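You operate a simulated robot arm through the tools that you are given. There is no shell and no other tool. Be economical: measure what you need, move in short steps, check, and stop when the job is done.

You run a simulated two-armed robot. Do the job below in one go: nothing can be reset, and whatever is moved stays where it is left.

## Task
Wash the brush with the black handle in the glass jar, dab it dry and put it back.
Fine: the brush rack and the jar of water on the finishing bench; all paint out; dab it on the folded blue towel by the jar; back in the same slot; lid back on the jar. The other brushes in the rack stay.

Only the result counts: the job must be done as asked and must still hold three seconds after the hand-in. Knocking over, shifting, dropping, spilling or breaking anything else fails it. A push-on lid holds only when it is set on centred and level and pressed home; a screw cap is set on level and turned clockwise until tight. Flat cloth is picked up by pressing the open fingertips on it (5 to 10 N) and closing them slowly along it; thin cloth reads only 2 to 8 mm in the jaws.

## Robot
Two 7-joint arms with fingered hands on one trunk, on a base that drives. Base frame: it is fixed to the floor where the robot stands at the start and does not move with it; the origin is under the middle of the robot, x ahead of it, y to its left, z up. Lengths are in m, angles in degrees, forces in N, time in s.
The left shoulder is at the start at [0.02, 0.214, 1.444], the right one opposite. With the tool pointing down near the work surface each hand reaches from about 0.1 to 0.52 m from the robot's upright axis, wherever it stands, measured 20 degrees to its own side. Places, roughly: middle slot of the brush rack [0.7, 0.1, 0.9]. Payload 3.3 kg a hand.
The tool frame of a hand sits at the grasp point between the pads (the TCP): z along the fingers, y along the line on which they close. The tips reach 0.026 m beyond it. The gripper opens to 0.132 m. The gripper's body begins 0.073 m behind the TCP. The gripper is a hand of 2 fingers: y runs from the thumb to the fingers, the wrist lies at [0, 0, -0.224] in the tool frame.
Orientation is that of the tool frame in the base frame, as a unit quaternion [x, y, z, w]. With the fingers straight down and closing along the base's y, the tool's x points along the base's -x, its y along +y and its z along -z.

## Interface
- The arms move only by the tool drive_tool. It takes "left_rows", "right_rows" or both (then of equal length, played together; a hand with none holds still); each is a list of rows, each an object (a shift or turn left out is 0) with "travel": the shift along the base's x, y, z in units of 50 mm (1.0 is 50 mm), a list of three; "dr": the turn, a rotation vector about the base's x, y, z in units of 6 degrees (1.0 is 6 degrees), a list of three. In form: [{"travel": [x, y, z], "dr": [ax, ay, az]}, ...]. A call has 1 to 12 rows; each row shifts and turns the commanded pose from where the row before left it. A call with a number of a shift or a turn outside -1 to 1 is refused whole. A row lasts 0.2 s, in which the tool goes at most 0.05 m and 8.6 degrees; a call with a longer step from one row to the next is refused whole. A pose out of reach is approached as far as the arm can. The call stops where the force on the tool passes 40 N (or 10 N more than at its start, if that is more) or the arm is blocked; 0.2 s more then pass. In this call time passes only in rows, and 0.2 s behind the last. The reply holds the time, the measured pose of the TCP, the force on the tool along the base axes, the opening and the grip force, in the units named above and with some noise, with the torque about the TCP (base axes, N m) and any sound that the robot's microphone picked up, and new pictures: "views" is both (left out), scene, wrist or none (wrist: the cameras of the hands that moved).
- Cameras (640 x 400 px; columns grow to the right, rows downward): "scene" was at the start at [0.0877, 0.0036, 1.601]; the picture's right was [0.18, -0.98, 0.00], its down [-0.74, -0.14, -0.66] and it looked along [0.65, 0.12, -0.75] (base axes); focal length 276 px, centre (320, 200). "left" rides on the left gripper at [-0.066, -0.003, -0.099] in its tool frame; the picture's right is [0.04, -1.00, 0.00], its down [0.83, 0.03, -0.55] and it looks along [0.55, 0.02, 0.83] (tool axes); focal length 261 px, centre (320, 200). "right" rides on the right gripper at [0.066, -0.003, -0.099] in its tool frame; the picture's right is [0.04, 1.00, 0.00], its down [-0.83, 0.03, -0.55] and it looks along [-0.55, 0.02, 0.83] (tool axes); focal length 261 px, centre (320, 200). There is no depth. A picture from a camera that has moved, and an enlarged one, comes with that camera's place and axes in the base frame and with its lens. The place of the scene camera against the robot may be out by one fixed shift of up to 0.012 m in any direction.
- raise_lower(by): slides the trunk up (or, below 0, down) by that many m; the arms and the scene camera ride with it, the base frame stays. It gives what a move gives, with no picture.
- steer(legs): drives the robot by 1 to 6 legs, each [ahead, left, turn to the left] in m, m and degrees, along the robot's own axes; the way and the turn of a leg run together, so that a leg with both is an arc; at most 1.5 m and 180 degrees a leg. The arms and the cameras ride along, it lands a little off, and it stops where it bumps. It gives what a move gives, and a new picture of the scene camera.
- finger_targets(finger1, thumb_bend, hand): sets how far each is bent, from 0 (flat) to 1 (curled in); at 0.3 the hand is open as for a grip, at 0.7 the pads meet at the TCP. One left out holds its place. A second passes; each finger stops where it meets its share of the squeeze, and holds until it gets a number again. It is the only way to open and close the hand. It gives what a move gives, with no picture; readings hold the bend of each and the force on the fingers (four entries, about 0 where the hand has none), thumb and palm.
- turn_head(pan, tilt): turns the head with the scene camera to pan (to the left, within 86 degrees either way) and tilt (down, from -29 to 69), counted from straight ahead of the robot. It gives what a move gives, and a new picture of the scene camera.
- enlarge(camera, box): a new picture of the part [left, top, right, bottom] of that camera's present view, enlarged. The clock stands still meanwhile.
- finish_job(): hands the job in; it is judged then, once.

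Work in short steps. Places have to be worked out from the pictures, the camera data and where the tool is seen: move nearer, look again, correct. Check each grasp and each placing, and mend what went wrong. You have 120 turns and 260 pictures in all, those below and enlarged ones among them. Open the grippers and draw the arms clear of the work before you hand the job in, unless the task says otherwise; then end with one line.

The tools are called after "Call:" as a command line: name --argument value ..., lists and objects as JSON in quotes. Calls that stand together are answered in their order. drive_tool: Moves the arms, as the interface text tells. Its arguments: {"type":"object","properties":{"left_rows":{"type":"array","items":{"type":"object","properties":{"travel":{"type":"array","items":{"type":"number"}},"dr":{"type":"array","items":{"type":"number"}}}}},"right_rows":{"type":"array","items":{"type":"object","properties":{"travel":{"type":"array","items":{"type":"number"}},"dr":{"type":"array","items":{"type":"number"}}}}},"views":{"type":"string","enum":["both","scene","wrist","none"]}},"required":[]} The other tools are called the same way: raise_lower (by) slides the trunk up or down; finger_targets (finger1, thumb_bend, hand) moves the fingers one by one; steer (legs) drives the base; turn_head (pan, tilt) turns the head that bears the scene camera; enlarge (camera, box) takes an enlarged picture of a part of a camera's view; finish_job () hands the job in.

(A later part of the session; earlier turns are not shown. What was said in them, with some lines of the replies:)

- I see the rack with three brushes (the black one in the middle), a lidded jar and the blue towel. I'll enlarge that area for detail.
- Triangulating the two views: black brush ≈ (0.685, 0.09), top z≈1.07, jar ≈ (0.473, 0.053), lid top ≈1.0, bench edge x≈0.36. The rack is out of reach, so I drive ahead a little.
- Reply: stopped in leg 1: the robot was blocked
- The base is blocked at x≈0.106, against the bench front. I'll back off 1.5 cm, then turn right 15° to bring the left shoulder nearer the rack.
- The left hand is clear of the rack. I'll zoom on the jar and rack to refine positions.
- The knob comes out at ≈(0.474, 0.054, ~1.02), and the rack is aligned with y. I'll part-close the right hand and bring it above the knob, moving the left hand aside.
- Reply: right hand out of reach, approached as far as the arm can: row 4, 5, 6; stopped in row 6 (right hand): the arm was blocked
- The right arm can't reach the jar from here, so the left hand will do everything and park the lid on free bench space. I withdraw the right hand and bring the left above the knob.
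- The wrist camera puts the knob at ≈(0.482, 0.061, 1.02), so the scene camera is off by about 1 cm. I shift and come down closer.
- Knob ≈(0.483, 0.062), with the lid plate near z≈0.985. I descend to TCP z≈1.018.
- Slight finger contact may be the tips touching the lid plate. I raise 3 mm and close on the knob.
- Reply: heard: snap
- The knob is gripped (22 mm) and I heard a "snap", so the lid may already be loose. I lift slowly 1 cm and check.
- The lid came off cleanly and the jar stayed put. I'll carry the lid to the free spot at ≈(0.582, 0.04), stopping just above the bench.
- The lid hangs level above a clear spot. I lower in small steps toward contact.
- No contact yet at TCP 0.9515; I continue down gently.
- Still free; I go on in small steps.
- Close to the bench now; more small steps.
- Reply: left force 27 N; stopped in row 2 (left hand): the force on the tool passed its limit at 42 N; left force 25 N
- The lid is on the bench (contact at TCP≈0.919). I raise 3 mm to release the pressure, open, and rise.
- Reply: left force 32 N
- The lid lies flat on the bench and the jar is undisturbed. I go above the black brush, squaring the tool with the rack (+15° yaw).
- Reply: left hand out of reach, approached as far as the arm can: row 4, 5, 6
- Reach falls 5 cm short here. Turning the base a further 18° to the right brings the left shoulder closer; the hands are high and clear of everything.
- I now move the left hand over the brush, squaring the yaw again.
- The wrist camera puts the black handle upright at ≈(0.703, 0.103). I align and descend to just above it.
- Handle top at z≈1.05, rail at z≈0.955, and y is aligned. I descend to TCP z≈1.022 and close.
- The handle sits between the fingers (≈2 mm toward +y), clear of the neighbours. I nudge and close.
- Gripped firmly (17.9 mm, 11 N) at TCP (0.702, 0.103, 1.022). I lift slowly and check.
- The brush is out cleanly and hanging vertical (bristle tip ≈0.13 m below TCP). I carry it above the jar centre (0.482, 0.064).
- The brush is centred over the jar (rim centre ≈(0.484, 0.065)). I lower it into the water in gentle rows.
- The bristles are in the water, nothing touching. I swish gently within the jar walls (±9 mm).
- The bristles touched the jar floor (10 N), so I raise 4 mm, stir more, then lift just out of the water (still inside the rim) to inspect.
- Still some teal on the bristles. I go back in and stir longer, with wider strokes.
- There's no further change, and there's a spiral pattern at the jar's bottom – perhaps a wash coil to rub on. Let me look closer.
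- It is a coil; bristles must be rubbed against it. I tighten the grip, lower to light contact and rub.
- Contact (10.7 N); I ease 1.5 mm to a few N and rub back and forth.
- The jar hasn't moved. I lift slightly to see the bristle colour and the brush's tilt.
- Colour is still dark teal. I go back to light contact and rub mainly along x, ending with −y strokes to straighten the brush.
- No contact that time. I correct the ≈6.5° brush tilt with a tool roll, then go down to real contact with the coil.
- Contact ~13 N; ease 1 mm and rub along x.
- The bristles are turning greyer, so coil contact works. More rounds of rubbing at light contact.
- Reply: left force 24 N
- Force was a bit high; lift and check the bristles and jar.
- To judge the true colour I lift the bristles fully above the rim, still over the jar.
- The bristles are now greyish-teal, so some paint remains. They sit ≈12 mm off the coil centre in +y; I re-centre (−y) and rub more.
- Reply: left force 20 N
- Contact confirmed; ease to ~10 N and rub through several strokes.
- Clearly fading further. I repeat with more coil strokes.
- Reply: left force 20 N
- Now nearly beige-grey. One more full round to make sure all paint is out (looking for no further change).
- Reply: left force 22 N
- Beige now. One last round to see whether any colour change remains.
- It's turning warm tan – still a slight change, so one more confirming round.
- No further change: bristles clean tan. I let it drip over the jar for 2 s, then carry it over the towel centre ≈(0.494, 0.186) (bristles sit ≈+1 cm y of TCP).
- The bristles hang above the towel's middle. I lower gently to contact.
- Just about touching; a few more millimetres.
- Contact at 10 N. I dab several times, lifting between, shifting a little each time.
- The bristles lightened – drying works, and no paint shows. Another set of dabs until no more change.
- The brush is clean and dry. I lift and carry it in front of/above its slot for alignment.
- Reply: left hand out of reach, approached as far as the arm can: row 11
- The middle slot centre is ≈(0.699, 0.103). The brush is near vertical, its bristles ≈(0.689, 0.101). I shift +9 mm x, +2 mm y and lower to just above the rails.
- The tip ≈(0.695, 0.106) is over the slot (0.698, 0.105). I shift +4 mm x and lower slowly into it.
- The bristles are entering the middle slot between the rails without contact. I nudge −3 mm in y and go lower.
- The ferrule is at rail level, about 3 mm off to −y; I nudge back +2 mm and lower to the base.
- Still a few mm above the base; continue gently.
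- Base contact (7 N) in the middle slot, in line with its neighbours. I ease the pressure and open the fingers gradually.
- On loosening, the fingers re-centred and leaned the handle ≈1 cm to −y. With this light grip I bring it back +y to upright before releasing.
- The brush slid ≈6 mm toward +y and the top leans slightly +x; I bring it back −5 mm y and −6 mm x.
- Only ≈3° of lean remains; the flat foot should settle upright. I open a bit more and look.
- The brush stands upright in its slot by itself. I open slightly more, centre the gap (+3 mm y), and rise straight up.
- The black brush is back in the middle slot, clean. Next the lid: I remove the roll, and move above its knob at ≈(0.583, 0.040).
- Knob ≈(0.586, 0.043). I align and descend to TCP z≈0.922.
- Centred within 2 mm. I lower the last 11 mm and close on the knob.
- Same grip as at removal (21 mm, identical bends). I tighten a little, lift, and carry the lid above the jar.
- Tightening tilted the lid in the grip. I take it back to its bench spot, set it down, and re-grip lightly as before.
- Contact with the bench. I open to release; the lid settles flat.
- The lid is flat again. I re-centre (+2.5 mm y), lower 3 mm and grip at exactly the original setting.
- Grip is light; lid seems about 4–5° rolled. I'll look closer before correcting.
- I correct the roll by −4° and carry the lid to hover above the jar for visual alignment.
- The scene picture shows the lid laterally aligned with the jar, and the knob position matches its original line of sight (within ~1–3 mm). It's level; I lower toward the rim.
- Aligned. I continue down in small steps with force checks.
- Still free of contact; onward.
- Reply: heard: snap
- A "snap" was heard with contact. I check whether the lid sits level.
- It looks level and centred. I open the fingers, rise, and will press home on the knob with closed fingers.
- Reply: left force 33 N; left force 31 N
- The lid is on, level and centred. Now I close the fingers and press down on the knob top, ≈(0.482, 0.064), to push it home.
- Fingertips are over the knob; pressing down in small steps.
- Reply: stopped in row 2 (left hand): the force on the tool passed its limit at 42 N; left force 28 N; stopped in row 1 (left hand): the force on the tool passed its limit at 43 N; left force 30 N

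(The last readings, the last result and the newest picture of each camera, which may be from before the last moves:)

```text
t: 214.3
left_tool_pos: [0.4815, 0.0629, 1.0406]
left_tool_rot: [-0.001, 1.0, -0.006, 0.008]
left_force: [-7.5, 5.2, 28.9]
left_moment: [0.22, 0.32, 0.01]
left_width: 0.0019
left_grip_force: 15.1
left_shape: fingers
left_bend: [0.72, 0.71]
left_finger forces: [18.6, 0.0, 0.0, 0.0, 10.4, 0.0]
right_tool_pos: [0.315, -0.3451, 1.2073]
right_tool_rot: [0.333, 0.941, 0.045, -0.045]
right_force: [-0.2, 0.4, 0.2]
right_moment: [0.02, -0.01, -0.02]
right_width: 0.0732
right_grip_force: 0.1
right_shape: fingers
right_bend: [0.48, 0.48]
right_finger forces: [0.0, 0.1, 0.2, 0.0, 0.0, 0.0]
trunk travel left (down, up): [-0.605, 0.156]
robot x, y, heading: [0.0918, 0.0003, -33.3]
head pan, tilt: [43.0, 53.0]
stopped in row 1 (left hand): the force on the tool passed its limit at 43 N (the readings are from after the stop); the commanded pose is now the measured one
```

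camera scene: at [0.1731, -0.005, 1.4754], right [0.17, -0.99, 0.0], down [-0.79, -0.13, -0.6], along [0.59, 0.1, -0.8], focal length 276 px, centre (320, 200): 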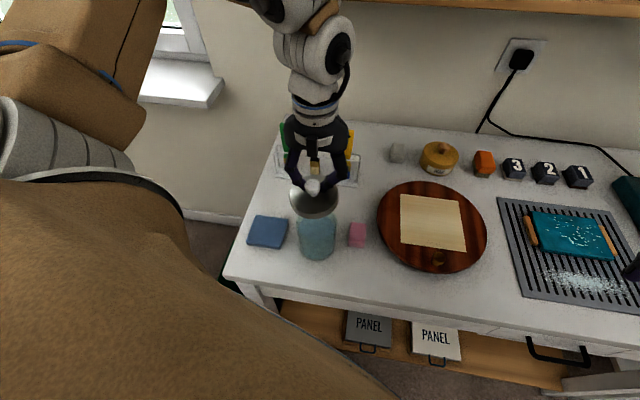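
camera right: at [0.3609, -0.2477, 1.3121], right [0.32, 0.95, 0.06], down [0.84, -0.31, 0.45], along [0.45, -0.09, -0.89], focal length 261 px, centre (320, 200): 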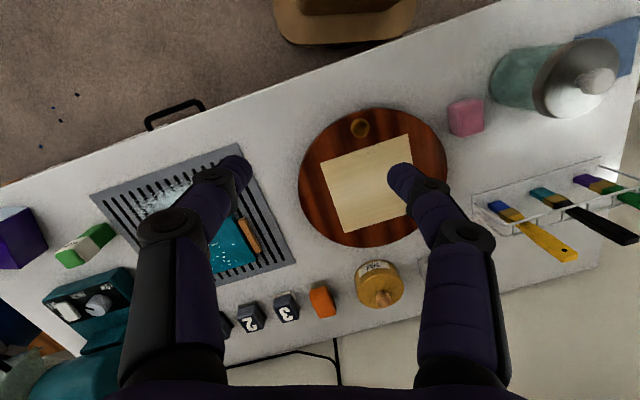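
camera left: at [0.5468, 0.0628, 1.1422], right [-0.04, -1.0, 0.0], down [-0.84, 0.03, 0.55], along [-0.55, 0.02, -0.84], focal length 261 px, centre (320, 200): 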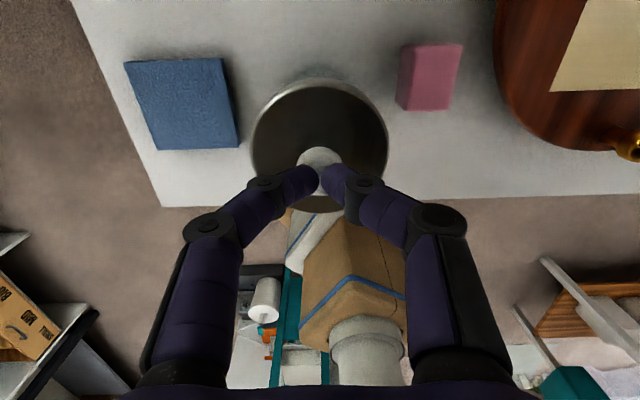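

Pressed to 42 N with no give – the lid is home (snap heard earlier). I rise, and check everything.

Call:
drive_tool --left_rows '[{"travel": [0, 0, 0.3]}, {"travel": [0, 0, 0.6]}, {"travel": [0, 0, 0.7]}, {"travel": [0, 0, 0.8]}, {"travel": [0, 0, 0.8]}, {"travel": [-0.4, 0.5, 0.3]}, {"travel": [-0.4, 0.6, 0.2]}, {"travel": [0, 0.6, 0]}, {"travel": [0, 0.6, 0]}, {"travel": [0, 0.6, 0]}, {"travel": [0, 0, 0]}]' --views "both"

Call:
finger_targets --hand "left" --finger1 0.3 --thumb_bend 0.3

Call:
finger_targets --hand "right" --finger1 0.3 --thumb_bend 0.3

Call:
enlarge --camera "scene" --box '[230, 110, 390, 270]'

Call:
enlarge --camera "scene" --box '[285, 190, 350, 265]'

```text
t: 216.7
left_tool_pos: [0.4563, 0.1768, 1.2285]
left_tool_rot: [-0.001, 1.0, -0.005, 0.007]
left_force: [-0.8, 0.7, 0.5]
left_moment: [-0.02, -0.04, -0.03]
left_width: 0.0013
left_grip_force: 0.1
left_shape: fingers
left_bend: [0.7, 0.7]
left_finger forces: [0.0, 0.1, 0.1, 0.2, 0.1, 0.0]
left hand out of reach, approached as far as the arm can: row 8, 9, 10
right_tool_pos: [0.3165, -0.3453, 1.2069]
right_tool_rot: [0.334, 0.941, 0.045, -0.046]
right_force: [0.4, 0.0, -0.1]
right_moment: [0.0, 0.02, -0.01]
right_width: 0.0733
right_grip_force: 0.0
right_shape: fingers
right_bend: [0.48, 0.48]
right_finger forces: [0.1, 0.0, 0.1, 0.0, 0.1, 0.0]
trunk travel left (down, up): [-0.605, 0.156]
robot x, y, heading: [0.087, 0.0013, -33.4]
head pan, tilt: [43.0, 53.0]
camera scene: at [0.1725, -0.0047, 1.4755], right [0.17, -0.99, 0.0], down [-0.79, -0.13, -0.6], along [0.59, 0.1, -0.8], focal length 276 px, centre (320, 200)
camera left: at [0.52, 0.176, 1.3277], right [-0.04, -1.0, 0.01], down [-0.84, 0.04, 0.54], along [-0.54, 0.01, -0.84], focal length 261 px, centre (320, 200)
```

scene: 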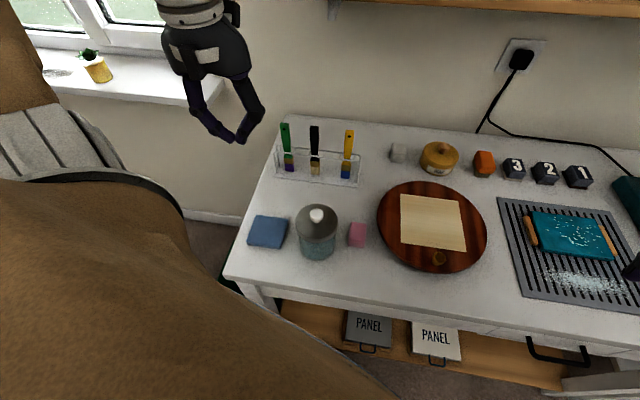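
left: 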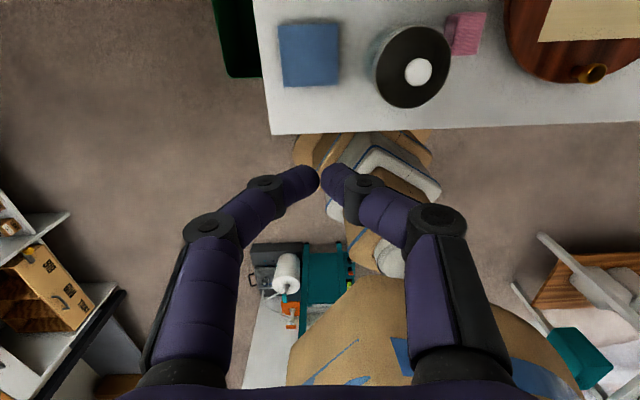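

```text
t: 217.7
left_tool_pos: [0.4578, 0.177, 1.2281]
left_tool_rot: [0.0, 1.0, -0.005, 0.006]
left_force: [0.3, -0.4, -0.4]
left_moment: [0.0, 0.0, 0.02]
left_width: 0.133
left_grip_force: 0.1
left_shape: fingers
left_bend: [0.3, 0.3]
left_finger forces: [0.1, 0.0, 0.0, 0.0, 0.1, 0.1]
right_tool_pos: [0.3162, -0.347, 1.2057]
right_tool_rot: [0.334, 0.94, 0.045, -0.047]
right_force: [0.1, -0.3, -0.3]
right_moment: [-0.01, 0.02, -0.01]
right_width: 0.0732
right_grip_force: 0.1
right_shape: fingers
right_bend: [0.48, 0.48]
right_finger forces: [0.0, 0.0, 0.1, 0.0, 0.0, 0.0]
trunk travel left (down, up): [-0.605, 0.156]
robot x, y, heading: [0.0908, 0.001, -33.3]
head pan, tilt: [43.0, 53.0]
```

```text
t: 218.7
left_tool_pos: [0.4574, 0.1768, 1.2274]
left_tool_rot: [0.0, 1.0, -0.004, 0.007]
left_force: [-0.4, 0.3, -0.5]
left_moment: [0.02, 0.02, 0.01]
left_width: 0.1328
left_grip_force: 0.1
left_shape: fingers
left_bend: [0.3, 0.3]
left_finger forces: [0.1, 0.0, 0.0, 0.0, 0.1, 0.1]
right_tool_pos: [0.3156, -0.3455, 1.2066]
right_tool_rot: [0.333, 0.941, 0.046, -0.047]
right_force: [-0.4, -0.2, -0.1]
right_moment: [-0.03, -0.01, 0.01]
right_width: 0.1331
right_grip_force: 0.1
right_shape: fingers
right_bend: [0.3, 0.3]
right_finger forces: [0.1, 0.0, 0.1, 0.0, 0.1, 0.0]
trunk travel left (down, up): [-0.605, 0.156]
robot x, y, heading: [0.0905, 0.0043, -33.4]
head pan, tilt: [43.0, 53.0]
```

```text
2.50 times, centred on (310, 190) of scene
camera zoom: at [0.1732, -0.0049, 1.4754], right [0.17, -0.99, 0.0], down [-0.79, -0.13, -0.6], along [0.59, 0.1, -0.8], focal length 690 px, centre (345, 225)
```

zoom: 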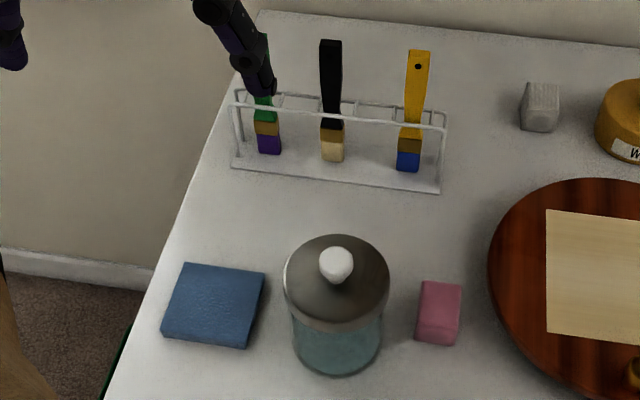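

```text
5.33 times, centred on (318, 228) of scene
camera zoom: at [0.1732, -0.0049, 1.4754], right [0.17, -0.99, 0.0], down [-0.79, -0.13, -0.6], along [0.59, 0.1, -0.8], focal length 1473 px, centre (333, 53)
```

zoom: 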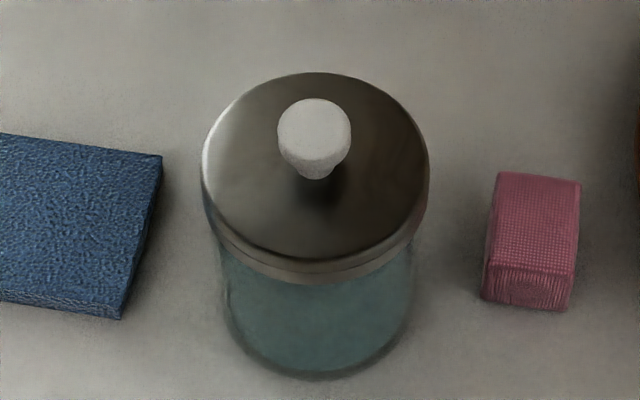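

Lid seated level and centred, the brush clean in its middle slot, towel and sponge undisturbed. I back the base off a little to draw the arms clear of the bench work.

Call:
steer --legs '[[-0.12, 0.0, 0.0]]'

Call:
enlarge --camera "scene" --box '[220, 90, 400, 270]'

```text
t: 220.0
left_tool_pos: [0.3513, 0.2447, 1.2279]
left_tool_rot: [-0.002, 1.0, -0.006, 0.008]
left_force: [1.0, -0.6, 0.6]
left_moment: [-0.01, 0.0, 0.0]
left_width: 0.1331
left_grip_force: 0.1
left_shape: fingers
left_bend: [0.3, 0.3]
left_finger forces: [0.1, 0.0, 0.0, 0.0, 0.1, 0.1]
right_tool_pos: [0.2128, -0.2772, 1.207]
right_tool_rot: [0.334, 0.94, 0.045, -0.046]
right_force: [-0.7, 0.4, 0.6]
right_moment: [0.02, -0.01, 0.02]
right_width: 0.1331
right_grip_force: 0.0
right_shape: fingers
right_bend: [0.3, 0.3]
right_finger forces: [0.1, 0.0, 0.0, 0.1, 0.0, 0.0]
trunk travel left (down, up): [-0.605, 0.156]
robot x, y, heading: [-0.016, 0.0676, -33.3]
head pan, tilt: [43.0, 53.0]
camera scene: at [0.0694, 0.0636, 1.4755], right [0.17, -0.99, 0.0], down [-0.79, -0.13, -0.6], along [0.59, 0.1, -0.8], focal length 276 px, centre (320, 200)
```

scene: 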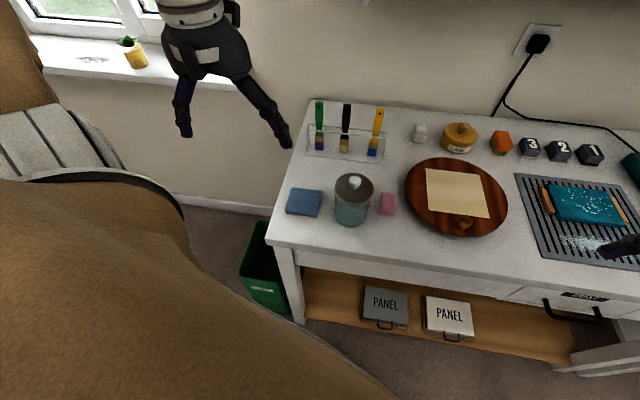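

```text
2.22 times, centred on (310, 180) of scene
camera zoom: at [0.0694, 0.0636, 1.4755], right [0.17, -0.99, 0.0], down [-0.79, -0.13, -0.6], along [0.59, 0.1, -0.8], focal length 614 px, centre (342, 244)
```

zoom: 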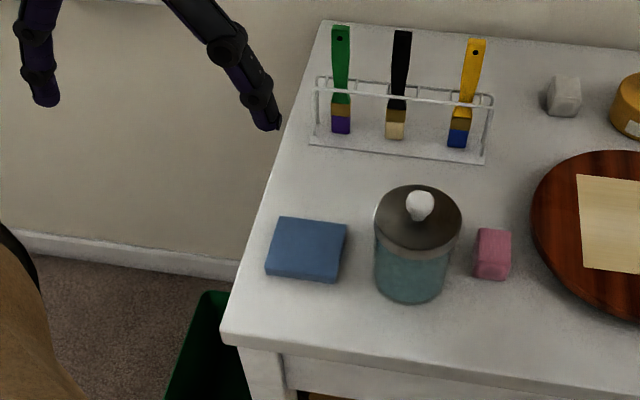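

All is in place: clean brush in the middle slot, others untouched, lid on the jar, arms clear. I hand in the job.

Call:
finish_job

```text
The job is handed in.
```

I washed the black-handled brush in the jar until the bristles came up tan with no paint showing, dabbed it on the blue towel and put it back in the middle slot of the rack. The lid is back on the jar: it snapped on, sits level and did not move when pressed. The other brushes were not moved, and the job is handed in.
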